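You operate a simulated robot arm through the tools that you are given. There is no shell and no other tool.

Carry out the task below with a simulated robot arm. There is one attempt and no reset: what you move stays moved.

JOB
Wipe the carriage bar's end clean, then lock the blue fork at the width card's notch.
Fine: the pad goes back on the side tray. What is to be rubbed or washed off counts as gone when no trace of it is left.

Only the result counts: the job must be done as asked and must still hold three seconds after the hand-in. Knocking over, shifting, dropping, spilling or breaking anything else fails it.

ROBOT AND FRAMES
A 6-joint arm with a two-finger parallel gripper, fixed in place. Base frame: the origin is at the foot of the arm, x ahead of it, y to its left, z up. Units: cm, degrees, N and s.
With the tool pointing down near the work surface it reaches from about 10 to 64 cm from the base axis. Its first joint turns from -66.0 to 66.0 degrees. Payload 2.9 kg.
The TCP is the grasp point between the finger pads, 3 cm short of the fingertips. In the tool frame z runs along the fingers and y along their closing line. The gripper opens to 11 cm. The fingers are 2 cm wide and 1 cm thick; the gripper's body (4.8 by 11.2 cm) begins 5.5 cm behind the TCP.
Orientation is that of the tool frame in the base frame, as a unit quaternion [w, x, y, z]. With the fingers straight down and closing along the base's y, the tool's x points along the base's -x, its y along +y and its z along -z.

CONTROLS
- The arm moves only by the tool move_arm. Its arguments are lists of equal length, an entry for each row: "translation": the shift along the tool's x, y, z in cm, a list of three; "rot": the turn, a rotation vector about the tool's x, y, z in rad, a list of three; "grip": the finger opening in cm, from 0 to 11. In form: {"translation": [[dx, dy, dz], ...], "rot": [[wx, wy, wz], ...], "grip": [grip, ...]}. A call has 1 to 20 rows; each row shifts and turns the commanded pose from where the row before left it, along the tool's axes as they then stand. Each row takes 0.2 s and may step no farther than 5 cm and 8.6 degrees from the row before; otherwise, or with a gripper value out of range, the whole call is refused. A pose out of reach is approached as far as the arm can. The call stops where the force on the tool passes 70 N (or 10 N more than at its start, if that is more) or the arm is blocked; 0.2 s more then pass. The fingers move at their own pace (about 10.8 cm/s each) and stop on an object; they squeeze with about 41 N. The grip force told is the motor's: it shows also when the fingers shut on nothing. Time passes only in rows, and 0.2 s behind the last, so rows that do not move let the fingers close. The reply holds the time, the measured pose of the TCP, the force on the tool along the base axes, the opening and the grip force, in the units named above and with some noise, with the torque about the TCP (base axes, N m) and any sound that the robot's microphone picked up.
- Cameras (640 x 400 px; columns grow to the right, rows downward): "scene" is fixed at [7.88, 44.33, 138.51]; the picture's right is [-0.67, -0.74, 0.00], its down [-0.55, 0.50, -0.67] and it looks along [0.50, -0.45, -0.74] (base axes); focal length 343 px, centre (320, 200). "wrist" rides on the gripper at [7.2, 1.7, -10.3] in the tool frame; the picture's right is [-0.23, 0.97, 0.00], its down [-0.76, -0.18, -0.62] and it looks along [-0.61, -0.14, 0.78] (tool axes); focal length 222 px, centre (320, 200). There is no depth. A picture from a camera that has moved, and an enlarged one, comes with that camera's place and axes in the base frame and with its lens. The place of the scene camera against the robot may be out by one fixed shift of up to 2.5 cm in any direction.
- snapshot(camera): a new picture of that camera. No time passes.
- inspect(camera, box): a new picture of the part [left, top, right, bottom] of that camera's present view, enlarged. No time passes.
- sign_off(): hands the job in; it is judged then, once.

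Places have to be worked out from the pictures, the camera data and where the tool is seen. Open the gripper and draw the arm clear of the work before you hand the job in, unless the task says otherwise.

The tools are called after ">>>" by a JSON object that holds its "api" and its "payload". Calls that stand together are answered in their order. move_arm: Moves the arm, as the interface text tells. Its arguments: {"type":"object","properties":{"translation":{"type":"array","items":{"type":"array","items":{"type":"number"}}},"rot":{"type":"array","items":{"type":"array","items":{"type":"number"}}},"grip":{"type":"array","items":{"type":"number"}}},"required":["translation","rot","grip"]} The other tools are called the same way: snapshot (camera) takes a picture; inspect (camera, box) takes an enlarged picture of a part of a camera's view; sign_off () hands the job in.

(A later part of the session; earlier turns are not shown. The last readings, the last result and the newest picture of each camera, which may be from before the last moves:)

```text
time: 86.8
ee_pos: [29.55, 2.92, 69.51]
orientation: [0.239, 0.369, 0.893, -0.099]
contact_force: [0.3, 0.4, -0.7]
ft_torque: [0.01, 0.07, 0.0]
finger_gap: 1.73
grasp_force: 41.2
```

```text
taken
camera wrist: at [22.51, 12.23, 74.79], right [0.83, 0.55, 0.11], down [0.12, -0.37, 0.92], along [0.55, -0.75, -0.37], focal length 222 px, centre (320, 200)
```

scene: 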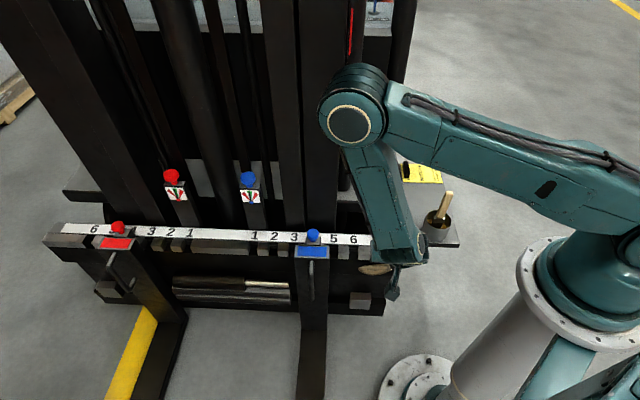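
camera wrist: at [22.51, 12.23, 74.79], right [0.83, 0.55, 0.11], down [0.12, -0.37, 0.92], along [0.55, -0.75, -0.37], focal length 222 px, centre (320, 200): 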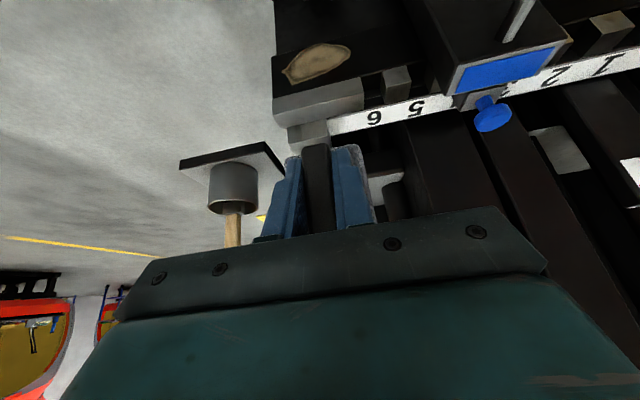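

The wiping posture (tool 60° down, pad vertical facing the bar) is reached, about 6.5 cm off the face and well above it. I'll enlarge the wrist view to fix the stain's location and the face edges.

>>> {"api": "inspect", "payload": {"camera": "wrist", "box": [250, 0, 470, 140]}}

>>> {"api": "inspect", "payload": {"camera": "wrist", "box": [400, 0, 600, 160]}}

```text
2.86 times, centred on (360, 70) of wrist
camera zoom: at [22.51, 12.23, 74.79], right [0.83, 0.55, 0.11], down [0.12, -0.37, 0.92], along [0.55, -0.75, -0.37], focal length 635 px, centre (206, 571)
```

zoom: 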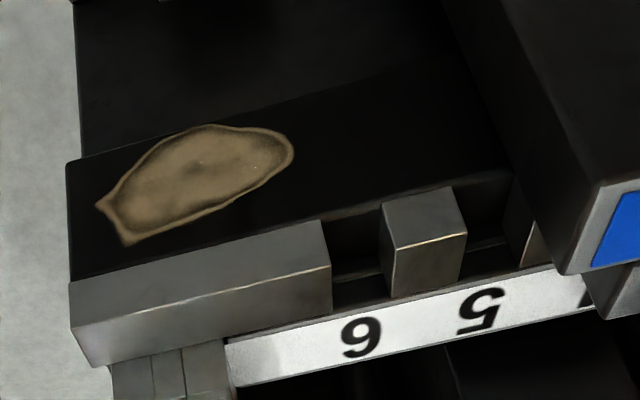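

```text
2.50 times, centred on (500, 80) of wrist
camera zoom: at [22.51, 12.23, 74.79], right [0.83, 0.55, 0.11], down [0.12, -0.37, 0.92], along [0.55, -0.75, -0.37], focal length 555 px, centre (-130, 500)
```

zoom: 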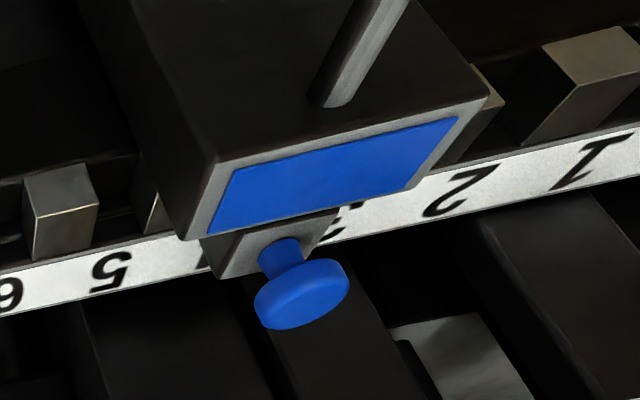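

The stain spans about z 40.5–47.5 on the flush vertical face (z 40.5–48.9), 1.7–12 cm from the bar's end. I descend in front of it to TCP z ≈ 44.2, keeping ~6.5 cm clearance.

>>> {"api": "move_arm", "payload": {"translation": [[0.5, 0, 0.866], [1.25, 0, 2.165], [1.75, 0, 3.031], [1.75, 0, 3.031], [1.75, 0, 3.031], [1.75, 0, 3.031], [1.75, 0, 3.031], [1.25, 0, 2.165], [0.65, 0, 1.126], [0, 0, 0]], "rot": [[0, 0, 0], [0, 0, 0], [0, 0, 0], [0, 0, 0], [0, 0, 0], [0, 0, 0], [0, 0, 0], [0, 0, 0], [0, 0, 0], [0, 0, 0]], "grip": [0, 0, 0, 0, 0, 0, 0, 0, 0, 0]}}

>>> {"api": "snapshot", "payload": {"camera": "scene"}}

>>> {"api": "snapshot", "payload": {"camera": "wrist"}}

```text
time: 89.0
ee_pos: [29.37, 2.91, 44.71]
orientation: [0.239, 0.369, 0.893, -0.099]
contact_force: [-0.1, -1.3, -0.5]
ft_torque: [0.01, 0.0, -0.02]
finger_gap: 1.73
grasp_force: 41.2
```

```text
taken
```

scene: 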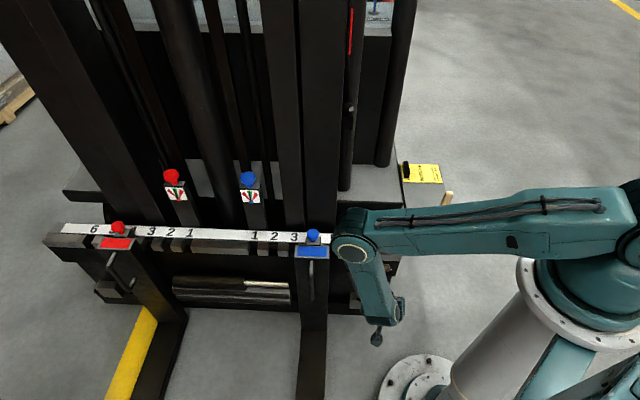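

```text
taken
camera wrist: at [22.48, 12.2, 50.02], right [0.83, 0.55, 0.11], down [0.12, -0.37, 0.92], along [0.55, -0.75, -0.37], focal length 222 px, centre (320, 200)
```

wrist: 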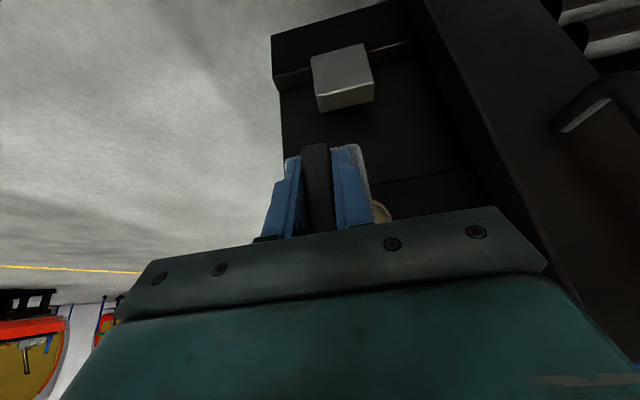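

The pad is at the stain's height. I advance toward the face: 5 cm first, then creep.

>>> {"api": "move_arm", "payload": {"translation": [[-0.866, 0, 0.5], [-1.299, 0, 0.75], [-1.299, 0, 0.75], [-0.866, 0, 0.5], [0, 0, 0]], "rot": [[0, 0, 0], [0, 0, 0], [0, 0, 0], [0, 0, 0], [0, 0, 0]], "grip": [0, 0, 0, 0, 0]}}

>>> {"api": "snapshot", "payload": {"camera": "wrist"}}

>>> {"api": "inspect", "payload": {"camera": "scene", "box": [320, 200, 440, 340]}}

```text
time: 90.2
ee_pos: [33.04, -0.57, 44.78]
orientation: [0.239, 0.369, 0.893, -0.098]
contact_force: [-0.5, -0.1, 0.1]
ft_torque: [0.0, 0.02, 0.01]
finger_gap: 1.71
grasp_force: 40.6
```

```text
taken
camera wrist: at [26.06, 8.72, 50.06], right [0.83, 0.55, 0.11], down [0.12, -0.37, 0.92], along [0.55, -0.75, -0.37], focal length 222 px, centre (320, 200)
```

wrist: 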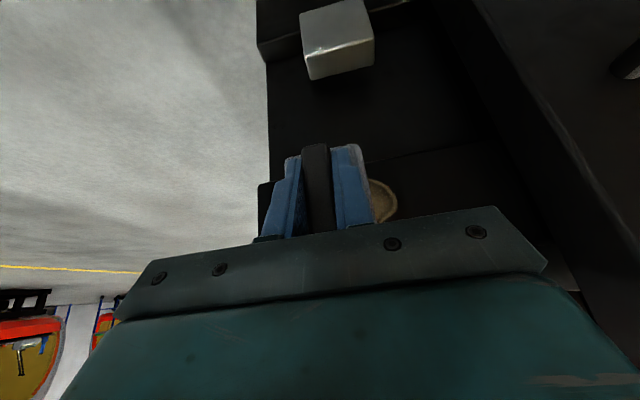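

```text
2.86 times, centred on (380, 270) of scene
camera zoom: at [7.88, 44.33, 138.51], right [-0.67, -0.74, 0.0], down [-0.55, 0.5, -0.67], along [0.5, -0.45, -0.74], focal length 980 px, centre (149, 0)
```

zoom: 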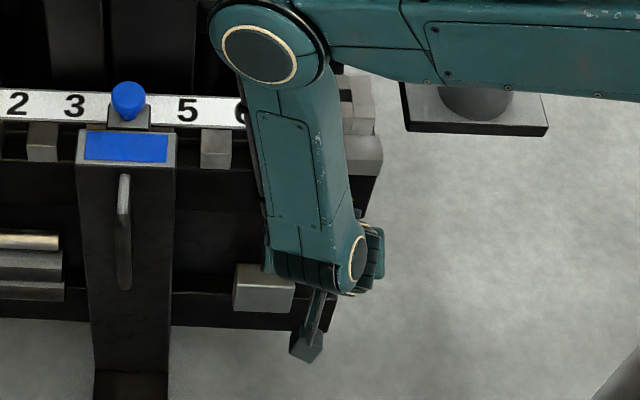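

No contact yet, about 1.7 cm to go. I lower by 0.6 cm to centre on the stain and creep in with small steps.

>>> {"api": "move_arm", "payload": {"translation": [[0.3, 0, 0.52], [-0.26, 0, 0.15], [-0.26, 0, 0.15], [-0.26, 0, 0.15], [-0.26, 0, 0.15], [0, 0, 0]], "rot": [[0, 0, 0], [0, 0, 0], [0, 0, 0], [0, 0, 0], [0, 0, 0], [0, 0, 0]], "grip": [0, 0, 0, 0, 0, 0]}}

```text
time: 91.6
ee_pos: [34.0, -1.52, 44.18]
orientation: [0.239, 0.369, 0.893, -0.099]
contact_force: [0.0, 0.0, -0.6]
ft_torque: [-0.01, 0.01, -0.01]
finger_gap: 1.75
grasp_force: 41.1
```

Still free at n ≈ 4.9 cm from the face plane; I continue with 1.5 mm steps.

>>> {"api": "move_arm", "payload": {"translation": [[-0.13, 0, 0.075], [-0.13, 0, 0.075], [-0.13, 0, 0.075], [0, 0, 0]], "rot": [[0, 0, 0], [0, 0, 0], [0, 0, 0], [0, 0, 0]], "grip": [0, 0, 0, 0]}}

```text
time: 92.6
ee_pos: [34.22, -1.81, 44.0]
orientation: [0.238, 0.369, 0.893, -0.099]
contact_force: [-8.6, 10.9, 1.9]
ft_torque: [-0.49, -0.42, 0.0]
finger_gap: 1.73
grasp_force: 41.0
```

Contact at the predicted place with ~14 N, but the torque shows it is the pad's upper end touching first. I'll tip the pad ~3° about tool y to seat it flat, then press again and recheck the torque.

>>> {"api": "move_arm", "payload": {"translation": [[0, 0, 0], [-0.13, 0, 0.075], [0, 0, 0]], "rot": [[0, -0.05, 0], [0, 0, 0], [0, 0, 0]], "grip": [0, 0, 0]}}

```text
time: 93.4
ee_pos: [34.1, -1.92, 44.02]
orientation: [0.257, 0.368, 0.887, -0.106]
contact_force: [-23.4, 27.8, 7.4]
ft_torque: [0.84, 0.7, 0.15]
finger_gap: 1.72
grasp_force: 40.7
```

Now the lower end bears more (36 N, torque reversed), so the right tilt is in between. I turn back 1.4° and check.

>>> {"api": "move_arm", "payload": {"translation": [[0, 0, 0], [0, 0, 0]], "rot": [[0, 0.025, 0], [0, 0, 0]], "grip": [0, 0]}}

>>> {"api": "snapshot", "payload": {"camera": "wrist"}}

```text
time: 94.0
ee_pos: [34.22, -1.81, 44.0]
orientation: [0.247, 0.37, 0.89, -0.102]
contact_force: [-23.3, 21.5, 6.2]
ft_torque: [0.67, 0.7, 0.06]
finger_gap: 1.73
grasp_force: 41.4
```

```text
taken
camera wrist: at [27.11, 7.59, 49.09], right [0.83, 0.55, 0.12], down [0.11, -0.36, 0.93], along [0.55, -0.75, -0.36], focal length 222 px, centre (320, 200)
```

wrist: 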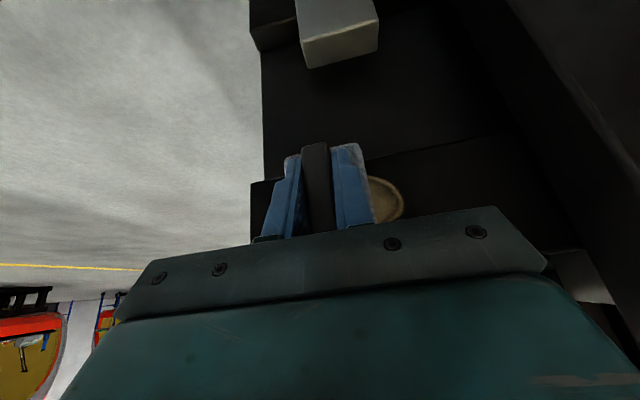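

The load still sits low on the pad. I'll turn another +0.7° and look at the balance again.

>>> {"api": "move_arm", "payload": {"translation": [[0, 0, 0], [0, 0, 0]], "rot": [[0, 0.012, 0], [0, 0, 0]], "grip": [0, 0]}}

```text
time: 94.6
ee_pos: [34.15, -1.77, 43.94]
orientation: [0.242, 0.37, 0.892, -0.1]
contact_force: [-26.6, 22.4, 1.6]
ft_torque: [-0.71, -0.7, 0.07]
finger_gap: 1.74
grasp_force: 40.7
```

Balanced closely enough: the pad is within a fraction of a degree of flush at ~35 N. I'll ease off slightly and make the first wiping strokes along the bar, toward the end and then across the stain.

>>> {"api": "move_arm", "payload": {"translation": [[0.06, 0, -0.035], [0, -0.7, 0], [0, -0.7, 0], [0, -0.7, 0], [0, -0.7, 0], [0, -0.7, 0], [0, 0.8, 0], [0, 0.8, 0], [0, 0.8, 0], [0, 0.8, 0], [0, 0.8, 0], [0, 0.8, 0], [0, 0.8, 0], [0, 0.8, 0], [0, 0.8, 0], [0, 0.8, 0], [0, 0, 0]], "rot": [[0, -0.005, 0], [0, 0, 0], [0, 0, 0], [0, 0, 0], [0, 0, 0], [0, 0, 0], [0, 0, 0], [0, 0, 0], [0, 0, 0], [0, 0, 0], [0, 0, 0], [0, 0, 0], [0, 0, 0], [0, 0, 0], [0, 0, 0], [0, 0, 0], [0, 0, 0]], "grip": [0, 0, 0, 0, 0, 0, 0, 0, 0, 0, 0, 0, 0, 0, 0, 0, 0]}}

>>> {"api": "snapshot", "payload": {"camera": "wrist"}}

>>> {"api": "inspect", "payload": {"camera": "scene", "box": [320, 200, 440, 340]}}

```text
time: 98.2
ee_pos: [37.3, 1.34, 44.02]
orientation: [0.245, 0.368, 0.891, -0.102]
contact_force: [-21.3, 9.0, -0.7]
ft_torque: [0.14, 0.36, -0.14]
finger_gap: 1.74
grasp_force: 41.1
```

```text
taken
camera wrist: at [30.34, 10.78, 49.17], right [0.83, 0.55, 0.12], down [0.11, -0.36, 0.93], along [0.55, -0.75, -0.36], focal length 222 px, centre (320, 200)
```

wrist: 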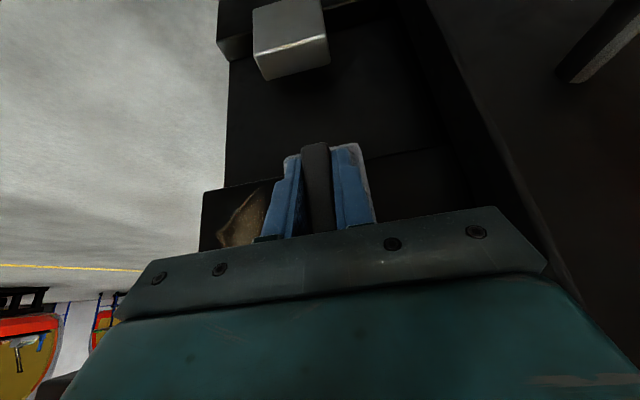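

```text
2.86 times, centred on (380, 270) of scene
camera zoom: at [7.86, 44.34, 138.51], right [-0.67, -0.74, 0.0], down [-0.55, 0.5, -0.67], along [0.5, -0.45, -0.74], focal length 980 px, centre (149, 0)
```

zoom: 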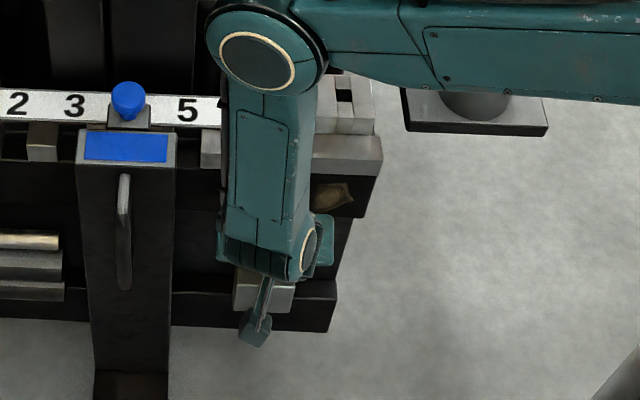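

The visible left part of the stain looks fainter after one pass. I'll enlarge it to judge.

>>> {"api": "inspect", "payload": {"camera": "wrist", "box": [190, 150, 300, 260]}}

>>> {"api": "inspect", "payload": {"camera": "scene", "box": [370, 245, 410, 285]}}

```text
3.64 times, centred on (245, 205) of wrist
camera zoom: at [30.34, 10.78, 49.17], right [0.83, 0.55, 0.12], down [0.11, -0.36, 0.93], along [0.55, -0.75, -0.36], focal length 808 px, centre (593, 182)
```

zoom: 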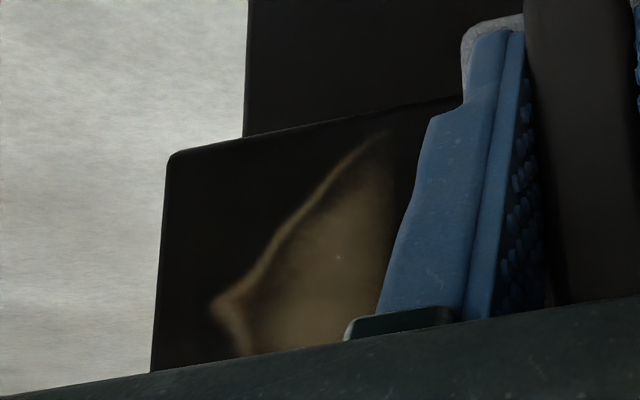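

```text
10.00 times, centred on (390, 265) of scene
camera zoom: at [7.86, 44.34, 138.51], right [-0.67, -0.74, 0.0], down [-0.55, 0.5, -0.67], along [0.5, -0.45, -0.74], focal length 3428 px, centre (-380, -450)
```

zoom: 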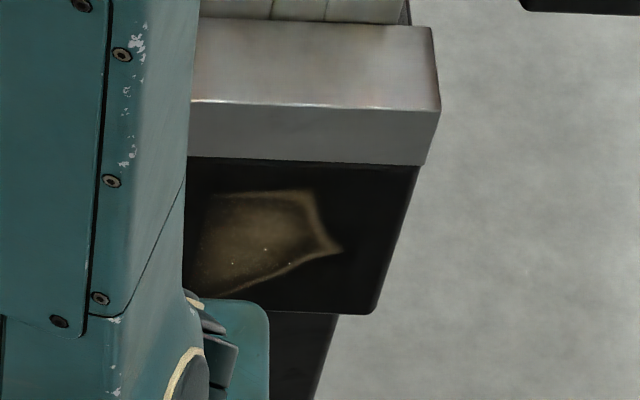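

The stain fades with each pass, so the rubbing works (about 21 N normal force). I'll make several more full strokes.

>>> {"api": "move_arm", "payload": {"translation": [[0, -0.95, 0], [0, -0.95, 0], [0, -0.95, 0], [0, -0.95, 0], [0, -0.95, 0], [0, -0.95, 0], [0, -0.95, 0], [0, -0.95, 0], [0, -0.95, 0], [0, 0.95, 0], [0, 0.95, 0], [0, 0.95, 0], [0, 0.95, 0], [0, 0.95, 0], [0, 0.95, 0], [0, 0.95, 0], [0, 0.95, 0], [0, 0.95, 0]], "rot": [[0, 0, 0], [0, 0, 0], [0, 0, 0], [0, 0, 0], [0, 0, 0], [0, 0, 0], [0, 0, 0], [0, 0, 0], [0, 0, 0], [0, 0, 0], [0, 0, 0], [0, 0, 0], [0, 0, 0], [0, 0, 0], [0, 0, 0], [0, 0, 0], [0, 0, 0], [0, 0, 0]], "grip": [0, 0, 0, 0, 0, 0, 0, 0, 0, 0, 0, 0, 0, 0, 0, 0, 0, 0]}}

>>> {"api": "move_arm", "payload": {"translation": [[0, -0.95, 0], [0, -0.95, 0], [0, -0.95, 0], [0, -0.95, 0], [0, -0.95, 0], [0, -0.95, 0], [0, -0.95, 0], [0, -0.95, 0], [0, -0.95, 0], [0, 0.95, 0], [0, 0.95, 0], [0, 0.95, 0], [0, 0.95, 0], [0, 0.95, 0], [0, 0.95, 0], [0, 0.95, 0], [0, 0.95, 0], [0, 0.95, 0]], "rot": [[0, 0, 0], [0, 0, 0], [0, 0, 0], [0, 0, 0], [0, 0, 0], [0, 0, 0], [0, 0, 0], [0, 0, 0], [0, 0, 0], [0, 0, 0], [0, 0, 0], [0, 0, 0], [0, 0, 0], [0, 0, 0], [0, 0, 0], [0, 0, 0], [0, 0, 0], [0, 0, 0]], "grip": [0, 0, 0, 0, 0, 0, 0, 0, 0, 0, 0, 0, 0, 0, 0, 0, 0, 0]}}

>>> {"api": "inspect", "payload": {"camera": "wrist", "box": [190, 150, 300, 260]}}

>>> {"api": "inspect", "payload": {"camera": "scene", "box": [370, 245, 410, 285]}}

```text
time: 102.0
ee_pos: [37.39, 1.32, 44.1]
orientation: [0.245, 0.368, 0.891, -0.102]
contact_force: [-20.9, 8.1, -0.1]
ft_torque: [0.16, 0.32, -0.11]
finger_gap: 1.72
grasp_force: 40.7
```

```text
time: 105.8
ee_pos: [37.33, 1.31, 43.98]
orientation: [0.246, 0.368, 0.891, -0.102]
contact_force: [-17.8, 7.2, -0.7]
ft_torque: [0.24, 0.49, -0.15]
finger_gap: 1.74
grasp_force: 41.1
```

```text
3.64 times, centred on (245, 205) of wrist
camera zoom: at [30.35, 10.79, 49.22], right [0.83, 0.55, 0.12], down [0.11, -0.36, 0.93], along [0.55, -0.75, -0.36], focal length 808 px, centre (593, 182)
```

zoom: 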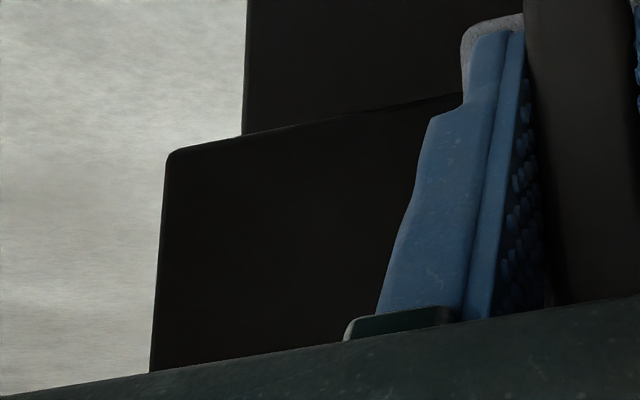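

```text
10.00 times, centred on (390, 265) of scene
camera zoom: at [7.87, 44.34, 138.51], right [-0.67, -0.74, 0.0], down [-0.55, 0.5, -0.67], along [0.5, -0.45, -0.74], focal length 3428 px, centre (-380, -450)
```

zoom: 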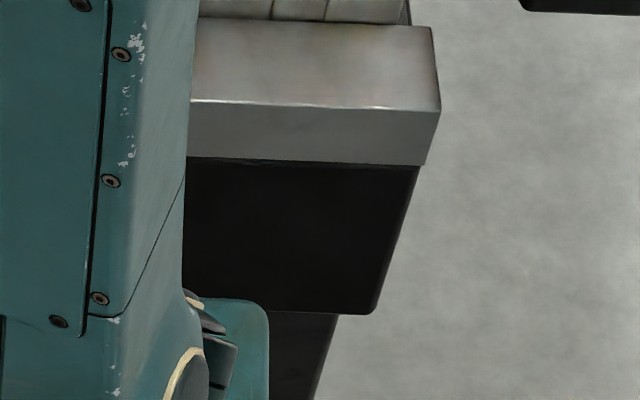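

The left part is now spotless. I'll do one more complete back-and-forth, a bit wider, before inspecting the whole face.

>>> {"api": "move_arm", "payload": {"translation": [[0, 0.8, 0], [0, -0.95, 0], [0, -0.95, 0], [0, -0.95, 0], [0, -0.95, 0], [0, -0.95, 0], [0, -0.95, 0], [0, -0.95, 0], [0, -0.95, 0], [0, -0.95, 0], [0, -0.95, 0], [0, 0.95, 0], [0, 0.95, 0], [0, 0.95, 0], [0, 0.95, 0], [0, 0.95, 0], [0, 0.95, 0], [0, 0.95, 0], [0, 0.95, 0], [0, 0.95, 0]], "rot": [[0, 0, 0], [0, 0, 0], [0, 0, 0], [0, 0, 0], [0, 0, 0], [0, 0, 0], [0, 0, 0], [0, 0, 0], [0, 0, 0], [0, 0, 0], [0, 0, 0], [0, 0, 0], [0, 0, 0], [0, 0, 0], [0, 0, 0], [0, 0, 0], [0, 0, 0], [0, 0, 0], [0, 0, 0], [0, 0, 0]], "grip": [0, 0, 0, 0, 0, 0, 0, 0, 0, 0, 0, 0, 0, 0, 0, 0, 0, 0, 0, 0]}}

>>> {"api": "move_arm", "payload": {"translation": [[0, -0.95, 0], [0, -0.95, 0], [0, -0.95, 0], [0, -0.95, 0], [0, -0.95, 0], [0, -0.95, 0], [0, -0.95, 0], [0, -0.95, 0], [0, -0.95, 0], [0.173, 0, -0.1], [0.433, 0, -0.25], [0.866, 0, -0.5], [1.73, 0, -1], [2.6, 0, -1.5], [1.73, 0, -1], [0, 0, 0]], "rot": [[0, 0, 0], [0, 0, 0], [0, 0, 0], [0, 0, 0], [0, 0, 0], [0, 0, 0], [0, 0, 0], [0, 0, 0], [0, 0, 0], [0, 0, 0], [0, 0, 0], [0, 0, 0], [0, 0, 0], [0, 0, 0], [0, 0, 0], [0, 0, 0]], "grip": [0, 0, 0, 0, 0, 0, 0, 0, 0, 0, 0, 0, 0, 0, 0, 0]}}

>>> {"api": "snapshot", "payload": {"camera": "wrist"}}

>>> {"api": "inspect", "payload": {"camera": "scene", "box": [340, 230, 420, 310]}}

```text
time: 110.0
ee_pos: [37.38, 1.14, 44.11]
orientation: [0.247, 0.367, 0.891, -0.101]
contact_force: [-16.7, 5.9, -0.5]
ft_torque: [0.21, 0.41, -0.15]
finger_gap: 1.73
grasp_force: 41.1
```

```text
time: 113.4
ee_pos: [25.21, 1.29, 43.89]
orientation: [0.247, 0.367, 0.891, -0.102]
contact_force: [0.3, 0.0, -0.6]
ft_torque: [0.05, 0.01, -0.02]
finger_gap: 1.71
grasp_force: 41.4
```

```text
taken
camera wrist: at [18.11, 10.7, 49.0], right [0.83, 0.55, 0.12], down [0.11, -0.36, 0.93], along [0.55, -0.75, -0.36], focal length 222 px, centre (320, 200)
```

wrist: 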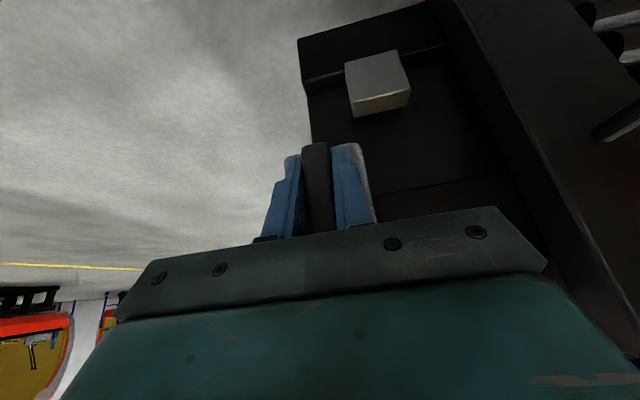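

```text
5.00 times, centred on (380, 270) of scene
camera zoom: at [7.88, 44.33, 138.51], right [-0.67, -0.74, 0.0], down [-0.55, 0.5, -0.67], along [0.5, -0.45, -0.74], focal length 1714 px, centre (20, -150)
```

zoom: 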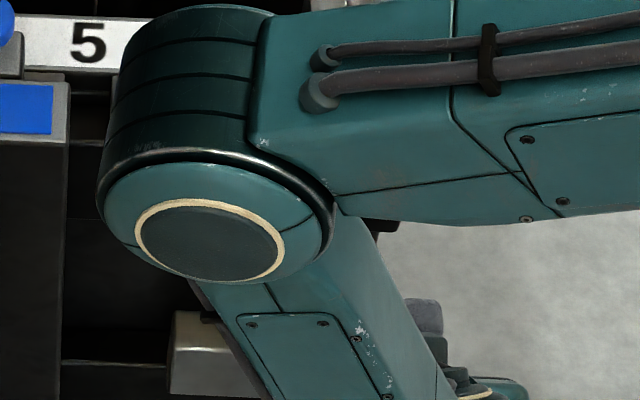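

The pad is now off the face. I'll raise it well above the bar and then inspect the wiped face from the wrist and scene cameras.

>>> {"api": "move_arm", "payload": {"translation": [[-0.5, 0, -0.866], [-1.25, 0, -2.165], [-1.5, 0, -2.6], [-1.5, 0, -2.6], [-1.5, 0, -2.6], [-1.5, 0, -2.6], [-1.5, 0, -2.6], [-1.5, 0, -2.6], [-1.25, 0, -2.165], [-0.5, 0, -0.866], [0, 0, 0]], "rot": [[0, 0, 0], [0, 0, 0], [0, 0, 0], [0, 0, 0], [0, 0, 0], [0, 0, 0], [0, 0, 0], [0, 0, 0], [0, 0, 0], [0, 0, 0], [0, 0, 0]], "grip": [0, 0, 0, 0, 0, 0, 0, 0, 0, 0, 0]}}

>>> {"api": "snapshot", "payload": {"camera": "wrist"}}

>>> {"api": "inspect", "payload": {"camera": "wrist", "box": [250, 0, 470, 140]}}

>>> {"api": "snapshot", "payload": {"camera": "scene"}}

```text
time: 115.8
ee_pos: [24.83, 1.7, 68.92]
orientation: [0.246, 0.368, 0.891, -0.102]
contact_force: [0.2, -0.8, -0.2]
ft_torque: [0.01, 0.01, 0.04]
finger_gap: 1.74
grasp_force: 41.3
```

```text
taken
camera wrist: at [17.84, 11.03, 74.1], right [0.83, 0.55, 0.12], down [0.11, -0.36, 0.93], along [0.55, -0.75, -0.36], focal length 222 px, centre (320, 200)
```

wrist: 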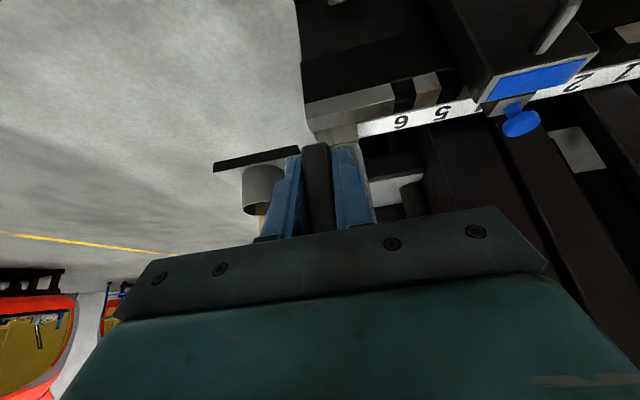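

```text
2.86 times, centred on (360, 70) of wrist
camera zoom: at [17.84, 11.03, 74.1], right [0.83, 0.55, 0.12], down [0.11, -0.36, 0.93], along [0.55, -0.75, -0.36], focal length 635 px, centre (206, 571)
```

zoom: 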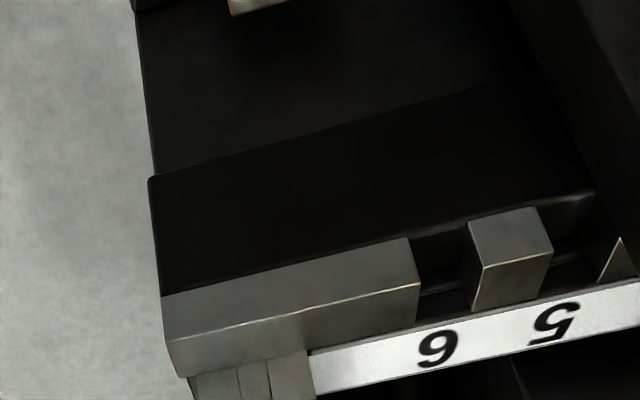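

```text
taken
```

scene: 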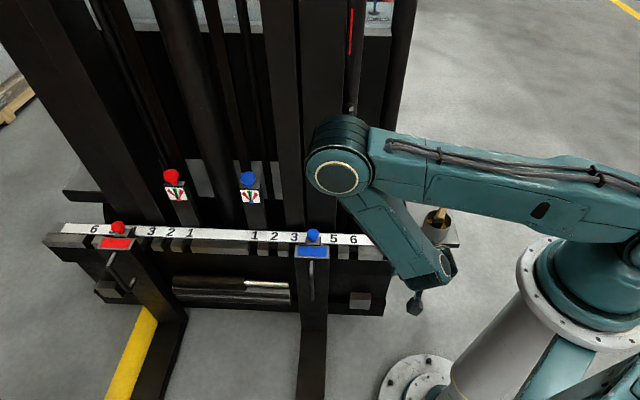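

The face looks clean; I'll zoom in further from both cameras to make sure no trace remains.

>>> {"api": "inspect", "payload": {"camera": "wrist", "box": [300, 40, 400, 110]}}

>>> {"api": "inspect", "payload": {"camera": "scene", "box": [340, 240, 400, 300]}}

```text
5.71 times, centred on (350, 75) of wrist
camera zoom: at [17.84, 11.03, 74.1], right [0.83, 0.55, 0.12], down [0.11, -0.36, 0.93], along [0.55, -0.75, -0.36], focal length 1269 px, centre (149, 914)
```

zoom: 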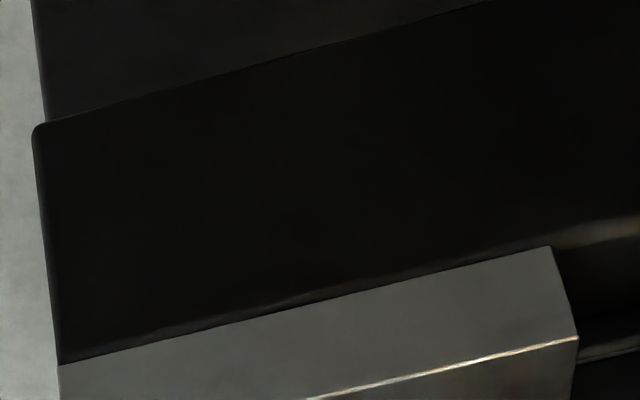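

```text
6.67 times, centred on (370, 270) of scene
camera zoom: at [7.88, 44.33, 138.51], right [-0.67, -0.74, 0.0], down [-0.55, 0.5, -0.67], along [0.5, -0.45, -0.74], focal length 2285 px, centre (-13, -267)
```

zoom: 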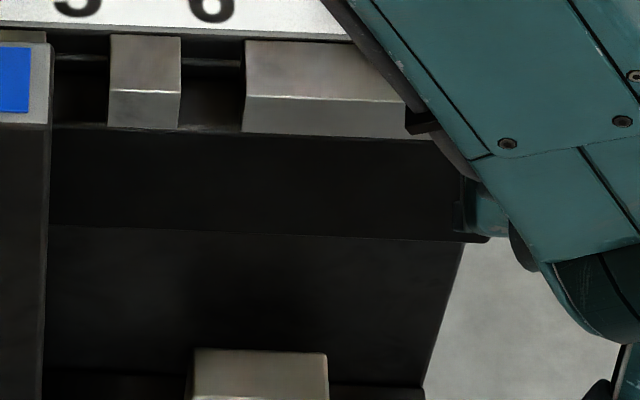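

The face is completely clean. Now I return the pad: straighten the tool, rise clear, and travel back over the tray.

>>> {"api": "move_arm", "payload": {"translation": [[0, 0, 0], [0, 0, 0], [0, 0, 0], [0, 0, 0], [0, 0, 0], [0, 0, 0], [-0.77, 0.247, -0.96], [-1.54, 0.494, -1.92], [-1.54, 0.494, -1.92], [-1.54, 0.494, -1.92], [-1.54, 0.494, -1.92], [-0.77, 0.247, -0.96], [0, 0, 0]], "rot": [[0, 0.05, 0], [0, 0.1, 0], [0, 0.125, 0], [0, 0.125, 0], [0, 0.0916, 0], [0, 0.05, 0], [0, 0, 0], [0, 0, 0], [0, 0, 0], [0, 0, 0], [0, 0, 0], [0, 0, 0], [0, 0, 0]], "grip": [0, 0, 0, 0, 0, 0, 0, 0, 0, 0, 0, 0, 0]}}

>>> {"api": "move_arm", "payload": {"translation": [[-1.307, -0.782, 0], [-2.09, -1.25, 0], [-2.614, -1.564, 0], [-2.614, -1.564, 0], [-2.614, -1.564, 0], [-2.614, -1.564, 0], [-2.614, -1.564, 0], [-2.614, -1.564, 0], [-2.614, -1.564, 0], [-1.83, -1.095, 0], [0, 0, 0]], "rot": [[0, 0, 0], [0, 0, 0], [0, 0, 0], [0, 0, 0], [0, 0, 0], [0, 0, 0], [0, 0, 0], [0, 0, 0], [0, 0, 0], [0, 0, 0], [0, 0, 0]], "grip": [0, 0, 0, 0, 0, 0, 0, 0, 0, 0, 0]}}

>>> {"api": "snapshot", "payload": {"camera": "scene"}}

```text
time: 118.6
ee_pos: [31.95, -2.14, 78.51]
orientation: [0.0, 0.382, 0.924, 0.0]
contact_force: [-0.2, -0.2, -1.0]
ft_torque: [0.02, 0.01, 0.01]
finger_gap: 1.71
grasp_force: 40.4
```

```text
time: 121.0
ee_pos: [38.66, -28.6, 78.66]
orientation: [0.0, 0.382, 0.924, 0.0]
contact_force: [0.2, 0.1, -0.9]
ft_torque: [0.08, 0.01, 0.02]
finger_gap: 1.73
grasp_force: 40.8
```

```text
taken
```

scene: 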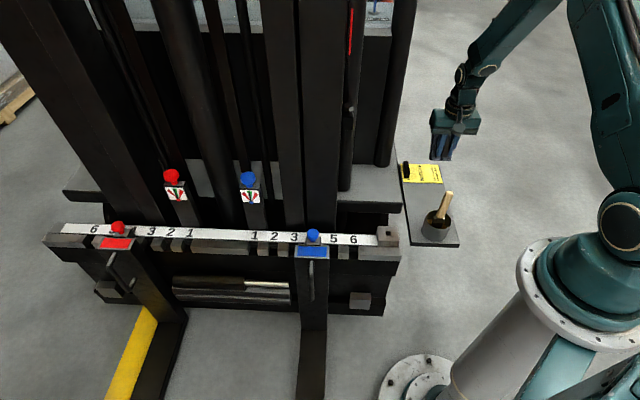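

Back above the tray with the pad held. Next I yaw +90° and lean the tool 59° so the pad comes level over its spot.

>>> {"api": "move_arm", "payload": {"translation": [[0, 0, 0], [0, 0, 0], [0, 0, 0], [0, 0, 0], [0, 0, 0], [0, 0, 0], [0, 0, 0], [0, 0, 0], [0, 0, 0], [0, 0, 0], [0, 0, 0], [0, 0, 0], [0, 0, 0], [0, 0, 0], [0, 0, 0]], "rot": [[0, 0, 0.05], [0, 0, 0.1], [0, 0, 0.125], [0, 0, 0.125], [0, 0, 0.125], [0, 0, 0.125], [0, 0, 0.125], [0, 0, 0.125], [0, 0, 0.125], [0, 0, 0.125], [0, 0, 0.125], [0, 0, 0.125], [0, 0, 0.1], [0, 0, 0.0708], [0, 0, 0]], "grip": [0, 0, 0, 0, 0, 0, 0, 0, 0, 0, 0, 0, 0, 0, 0]}}

>>> {"api": "move_arm", "payload": {"translation": [[0, 0, 0], [0, 0, 0], [0, 0, 0], [0, 0, 0], [0, 0, 0], [0, 0, 0], [0, 0, 0], [0, 0, 0], [0, 0, 0], [0, 0, 0], [0, 0, 0]], "rot": [[0, 0.05, 0], [0, 0.1, 0], [0, 0.125, 0], [0, 0.125, 0], [0, 0.125, 0], [0, 0.125, 0], [0, 0.125, 0], [0, 0.125, 0], [0, 0.1, 0], [0, 0.03, 0], [0, 0, 0]], "grip": [0, 0, 0, 0, 0, 0, 0, 0, 0, 0, 0]}}

>>> {"api": "snapshot", "payload": {"camera": "scene"}}

>>> {"api": "snapshot", "payload": {"camera": "wrist"}}

```text
time: 124.2
ee_pos: [38.72, -28.62, 78.62]
orientation: [0.0, 0.924, 0.383, 0.0]
contact_force: [0.4, -0.4, 0.2]
ft_torque: [0.02, -0.01, 0.0]
finger_gap: 1.72
grasp_force: 41.4
```

```text
time: 126.6
ee_pos: [38.64, -28.58, 78.51]
orientation: [-0.189, 0.804, 0.333, 0.456]
contact_force: [-0.4, -0.3, -0.9]
ft_torque: [0.01, -0.01, 0.03]
finger_gap: 1.73
grasp_force: 41.5
```

```text
taken
```

scene: 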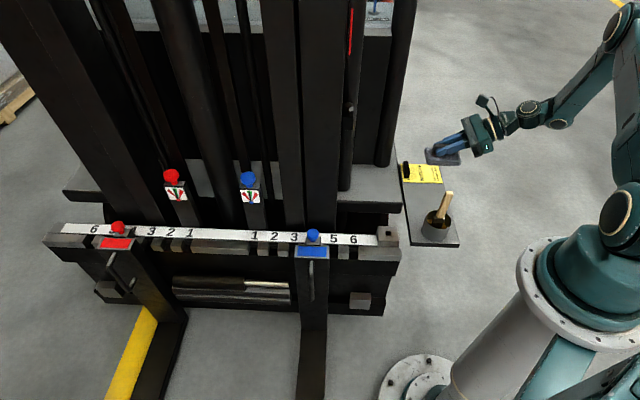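

```text
taken
camera wrist: at [36.24, -33.4, 90.05], right [0.61, -0.77, -0.19], down [-0.78, -0.53, -0.33], along [0.15, 0.35, -0.92], focal length 222 px, centre (320, 200)
```

wrist: 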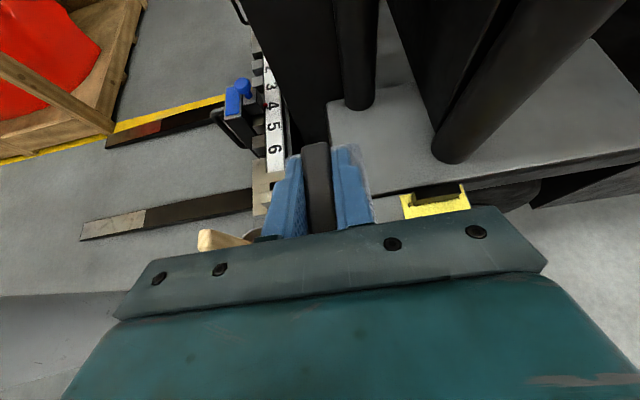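

The pad is level over its place. I lower it gently to just above the tray.

>>> {"api": "move_arm", "payload": {"translation": [[-0.429, 0, 0.258], [-0.857, 0, 0.515], [-1.286, 0, 0.773], [-1.714, 0, 1.03], [-1.714, 0, 1.03], [-1.714, 0, 1.03], [-1.714, 0, 1.03], [-1.714, 0, 1.03], [-1.286, 0, 0.773], [-0.857, 0, 0.515], [-0.686, 0, 0.412], [-0.429, 0, 0.258], [0, 0, 0]], "rot": [[0, 0, 0], [0, 0, 0], [0, 0, 0], [0, 0, 0], [0, 0, 0], [0, 0, 0], [0, 0, 0], [0, 0, 0], [0, 0, 0], [0, 0, 0], [0, 0, 0], [0, 0, 0], [0, 0, 0]], "grip": [0, 0, 0, 0, 0, 0, 0, 0, 0, 0, 0, 0, 0]}}

>>> {"api": "inspect", "payload": {"camera": "scene", "box": [405, 170, 475, 220]}}

```text
time: 129.4
ee_pos: [38.77, -28.7, 61.71]
orientation: [-0.189, 0.804, 0.334, 0.455]
contact_force: [0.2, 0.3, -1.3]
ft_torque: [0.0, 0.01, -0.02]
finger_gap: 1.7
grasp_force: 40.5
```

```text
8.00 times, centred on (440, 195) of scene
camera zoom: at [7.88, 44.33, 138.51], right [-0.67, -0.74, 0.0], down [-0.55, 0.5, -0.67], along [0.5, -0.45, -0.74], focal length 2742 px, centre (-640, 240)
```

zoom: 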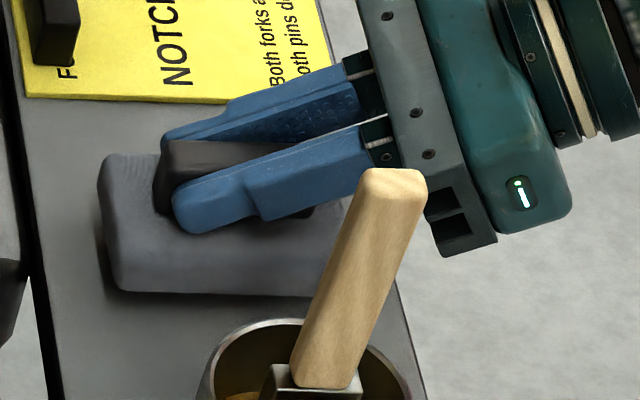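

Almost down; I lower the last centimetre in small steps until it touches.

>>> {"api": "move_arm", "payload": {"translation": [[-0.3, 0, 0.18], [-0.3, 0, 0.18], [-0.13, 0, 0.077], [-0.13, 0, 0.077], [0, 0, 0]], "rot": [[0, 0, 0], [0, 0, 0], [0, 0, 0], [0, 0, 0], [0, 0, 0]], "grip": [0, 0, 0, 0, 0]}}

```text
time: 130.6
ee_pos: [38.75, -28.58, 60.71]
orientation: [-0.189, 0.804, 0.334, 0.455]
contact_force: [0.3, -0.2, -1.0]
ft_torque: [-0.04, -0.01, 0.02]
finger_gap: 1.71
grasp_force: 40.8
```

>>> {"api": "move_arm", "payload": {"translation": [[-0.1, 0, 0.06], [-0.1, 0, 0.06], [0, 0, 0]], "rot": [[0, 0, 0], [0, 0, 0], [0, 0, 0]], "grip": [0, 0, 0]}}

```text
time: 131.4
ee_pos: [38.9, -28.55, 60.65]
orientation: [-0.189, 0.802, 0.335, 0.456]
contact_force: [-3.1, -0.5, 12.0]
ft_torque: [0.43, -0.26, 0.07]
finger_gap: 1.73
grasp_force: 41.3
```

Touchdown (12 N). I open the fingers and draw back straight up.

>>> {"api": "move_arm", "payload": {"translation": [[0, 0, 0], [0, 0, 0], [0, 0, 0], [0.257, 0, -0.155], [0.857, 0, -0.515], [1.714, 0, -1.03], [2.571, 0, -1.545], [2.571, 0, -1.545], [2.571, 0, -1.545], [2.571, 0, -1.545], [0, 0, 0]], "rot": [[0, 0, 0], [0, 0, 0], [0, 0, 0], [0, 0, 0], [0, 0, 0], [0, 0, 0], [0, 0, 0], [0, 0, 0], [0, 0, 0], [0, 0, 0], [0, 0, 0]], "grip": [4, 4, 4, 4, 4, 4, 4, 4, 4, 4, 4]}}

>>> {"api": "inspect", "payload": {"camera": "scene", "box": [395, 150, 475, 250]}}

>>> {"api": "snapshot", "payload": {"camera": "wrist"}}

```text
time: 133.8
ee_pos: [38.62, -28.61, 75.97]
orientation: [-0.189, 0.804, 0.334, 0.454]
contact_force: [0.0, -0.1, 0.9]
ft_torque: [0.0, 0.02, 0.0]
finger_gap: 4.01
grasp_force: 0.0
```

```text
4.00 times, centred on (435, 200) of scene
camera zoom: at [7.88, 44.33, 138.51], right [-0.67, -0.74, 0.0], down [-0.55, 0.5, -0.67], along [0.5, -0.45, -0.74], focal length 1371 px, centre (-140, 200)
```

zoom: 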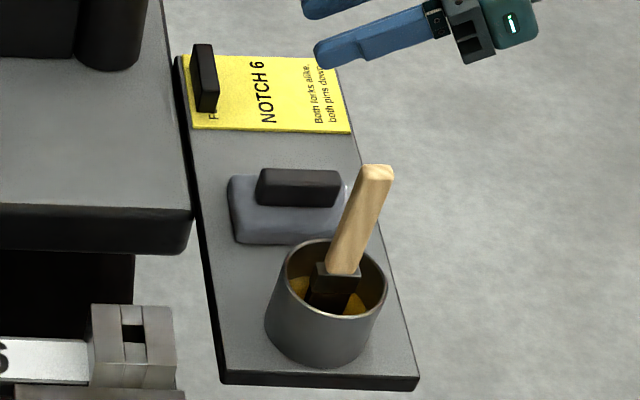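

```text
taken
camera wrist: at [36.23, -33.28, 87.35], right [0.61, -0.77, -0.19], down [-0.78, -0.53, -0.33], along [0.15, 0.35, -0.92], focal length 222 px, centre (320, 200)
```

wrist: 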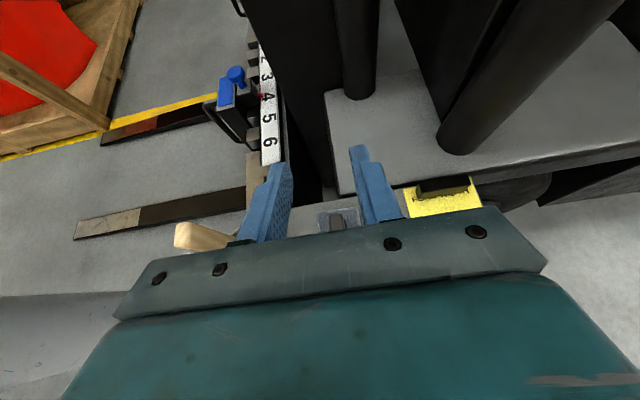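

The pad rests on the tray again. I'll check closely that it lies flat and clear of the pot.

>>> {"api": "inspect", "payload": {"camera": "scene", "box": [400, 170, 460, 220]}}

>>> {"api": "inspect", "payload": {"camera": "wrist", "box": [160, 40, 300, 180]}}

```text
8.00 times, centred on (430, 195) of scene
camera zoom: at [7.88, 44.33, 138.51], right [-0.67, -0.74, 0.0], down [-0.55, 0.5, -0.67], along [0.5, -0.45, -0.74], focal length 2742 px, centre (-560, 240)
```

zoom: 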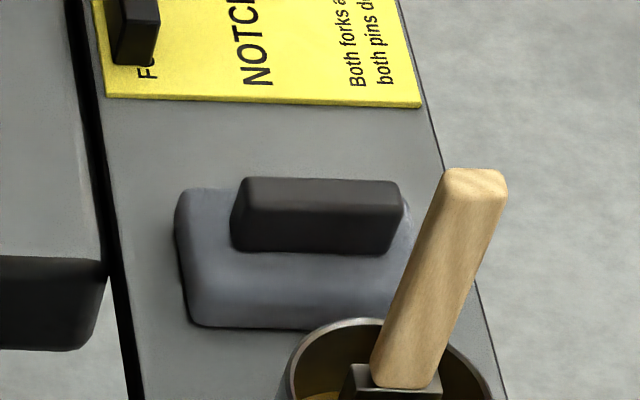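

```text
2.86 times, centred on (230, 110) of wrist
camera zoom: at [36.23, -33.28, 87.35], right [0.61, -0.77, -0.19], down [-0.78, -0.53, -0.33], along [0.15, 0.35, -0.92], focal length 635 px, centre (577, 457)
```

zoom: 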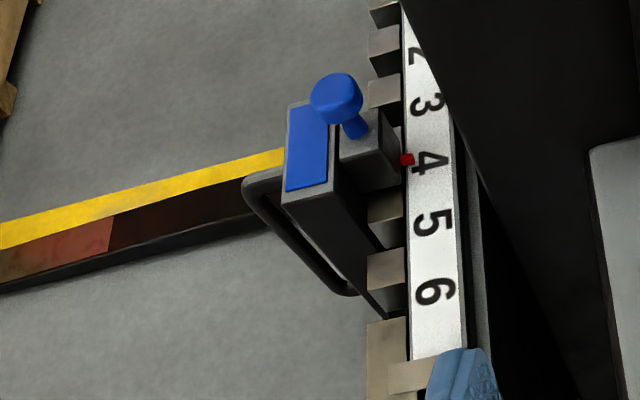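

The pad lies flat on the tray, clear of the pot. The close view also shows the blue fork's red pointer at "4". Next I straighten the tool, turn it so the fingers close along the bar, and go look at the blue locking pin.

>>> {"api": "move_arm", "payload": {"translation": [[0, 0, 0], [0, 0, 0], [0, 0, 0], [0, 0, 0], [0, 0, 0], [0, 0, 0], [0, 0, 0], [0, 0, 0], [0, 0, -3], [0, 0, 0]], "rot": [[0, -0.129, 0], [0, -0.129, 0], [0, -0.129, 0], [0, -0.129, 0], [0, -0.129, 0], [0, -0.129, 0], [0, -0.129, 0], [0, -0.127, 0], [0, 0, 0], [0, 0, 0]], "grip": [4, 4, 4, 4, 4, 4, 4, 4, 4, 4]}}

>>> {"api": "move_arm", "payload": {"translation": [[0, 0, 0], [0, 0, 0], [0, 0, 0], [0, 0, 0], [0, 0, 0], [0, 0, 0], [0, 0, 0], [0, 0, 0], [0, 0, 0], [0, 0, 0], [0, 0, 0], [0, 0, 0], [0, 0, 0]], "rot": [[0, 0, -0.1309], [0, 0, -0.1309], [0, 0, -0.1309], [0, 0, -0.1309], [0, 0, -0.1309], [0, 0, -0.1309], [0, 0, -0.1309], [0, 0, -0.1309], [0, 0, -0.1309], [0, 0, -0.1309], [0, 0, -0.1309], [0, 0, -0.1309], [0, 0, 0]], "grip": [6, 6, 6, 6, 6, 6, 6, 6, 6, 6, 6, 6, 6]}}

>>> {"api": "snapshot", "payload": {"camera": "scene"}}

```text
time: 136.0
ee_pos: [38.73, -28.66, 78.79]
orientation: [0.001, 0.924, 0.383, -0.001]
contact_force: [-1.1, 0.3, -0.6]
ft_torque: [0.04, -0.01, -0.04]
finger_gap: 4.01
grasp_force: 0.0
```

```text
time: 138.8
ee_pos: [38.84, -28.57, 78.72]
orientation: [-0.001, 0.382, 0.924, 0.0]
contact_force: [-0.4, -0.7, -0.4]
ft_torque: [0.02, -0.01, 0.02]
finger_gap: 5.99
grasp_force: 0.0
```

```text
taken
```

scene: 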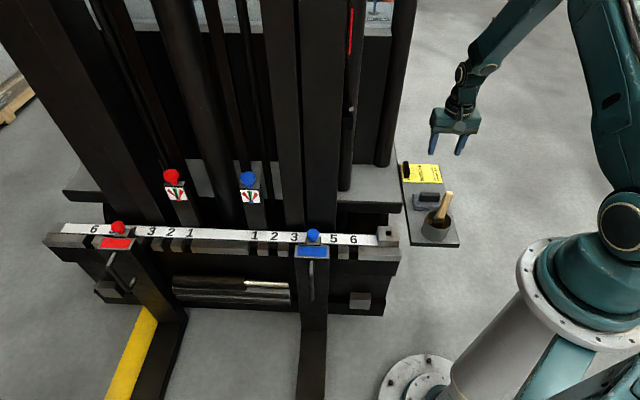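

The area is clear and the tray is intact. I travel around in front of the bar to a viewpoint on the blue knob's front side.

>>> {"api": "move_arm", "payload": {"translation": [[3.66, 2.1, 0], [3.66, 2.1, 0], [3.66, 2.1, 0], [3.66, 2.1, 0], [3.66, 2.1, 0], [3.66, 2.1, 0], [3.66, 2.1, 0], [3.66, 2.1, 0], [-0.2, 3.62, 0.9], [-0.2, 3.62, 0.9], [-0.2, 3.62, 0.9], [-0.2, 3.62, 0.9], [-0.2, 3.62, 0.9], [0, 0, 0]], "rot": [[0, 0, 0], [0, 0, 0], [0, 0, 0], [0, 0, 0], [0, 0, 0], [0, 0, 0], [0, 0, 0], [0, 0, 0], [0, 0, 0], [0, 0, 0], [0, 0, 0], [0, 0, 0], [0, 0, 0], [0, 0, 0]], "grip": [6, 6, 6, 6, 6, 6, 6, 6, 6, 6, 6, 6, 6, 6]}}

>>> {"api": "snapshot", "payload": {"camera": "wrist"}}

>>> {"api": "snapshot", "payload": {"camera": "scene"}}

```text
time: 141.8
ee_pos: [43.45, 16.13, 74.16]
orientation: [0.001, 0.382, 0.924, 0.0]
contact_force: [0.3, 0.5, 0.3]
ft_torque: [0.02, 0.01, 0.02]
finger_gap: 6.0
grasp_force: 0.0
```

```text
taken
camera wrist: at [39.39, 22.51, 84.57], right [0.85, 0.53, 0.0], down [0.41, -0.66, 0.62], along [0.33, -0.53, -0.78], focal length 222 px, centre (320, 200)
```

wrist: 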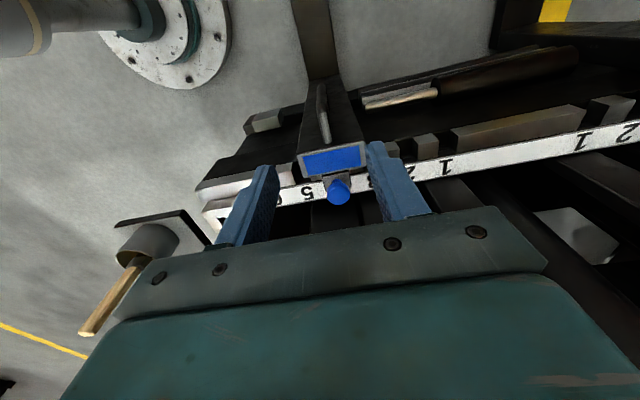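

```text
taken
```

scene: 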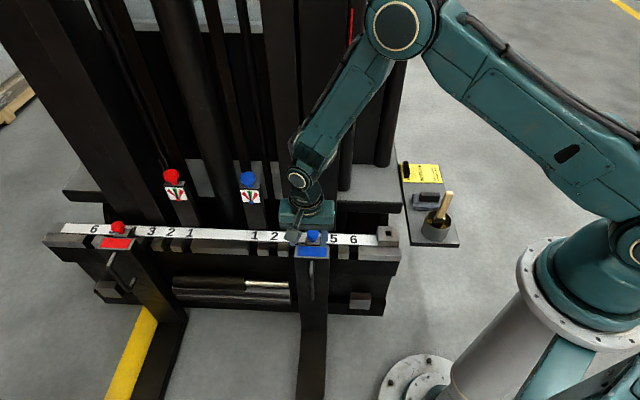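

The blue knob sits right between the fingers in view. I'll enlarge to see the pin, its block, and the geometry.

>>> {"api": "inspect", "payload": {"camera": "wrist", "box": [270, 60, 410, 220]}}

>>> {"api": "inspect", "payload": {"camera": "scene", "box": [285, 220, 345, 300]}}

>>> {"api": "inspect", "payload": {"camera": "scene", "box": [80, 210, 160, 310]}}

```text
2.50 times, centred on (340, 140) of wrist
camera zoom: at [39.39, 22.51, 84.57], right [0.85, 0.53, 0.0], down [0.41, -0.66, 0.62], along [0.33, -0.53, -0.78], focal length 555 px, centre (270, 350)
```

zoom: 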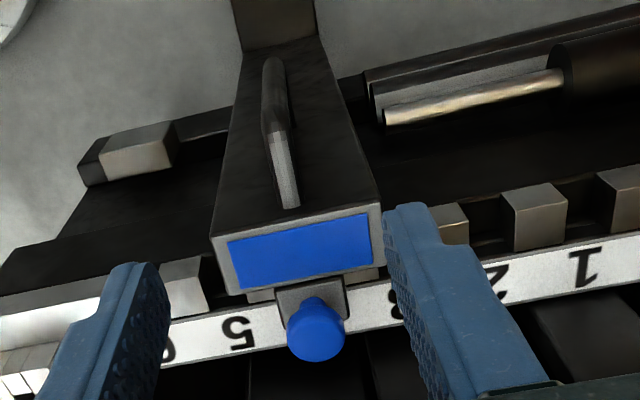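

```text
5.00 times, centred on (315, 260) of scene
camera zoom: at [7.88, 44.33, 138.51], right [-0.67, -0.74, 0.0], down [-0.55, 0.5, -0.67], along [0.5, -0.45, -0.74], focal length 1714 px, centre (345, -100)
```

zoom: 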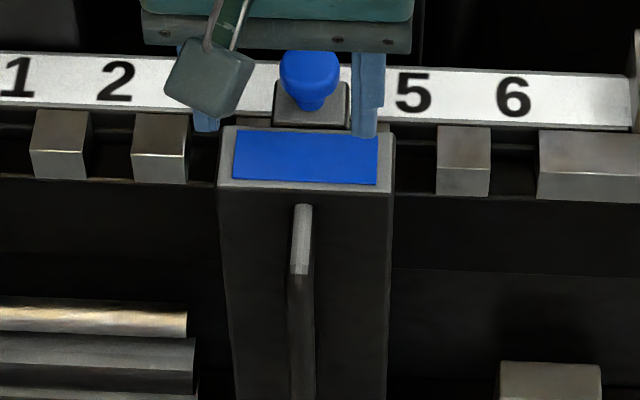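

```text
4.00 times, centred on (120, 260) of scene
camera zoom: at [7.88, 44.33, 138.51], right [-0.67, -0.74, 0.0], down [-0.55, 0.5, -0.67], along [0.5, -0.45, -0.74], focal length 1371 px, centre (1120, -40)
```

zoom: 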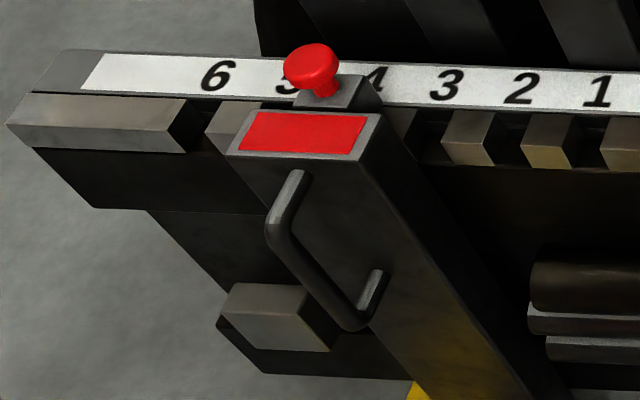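

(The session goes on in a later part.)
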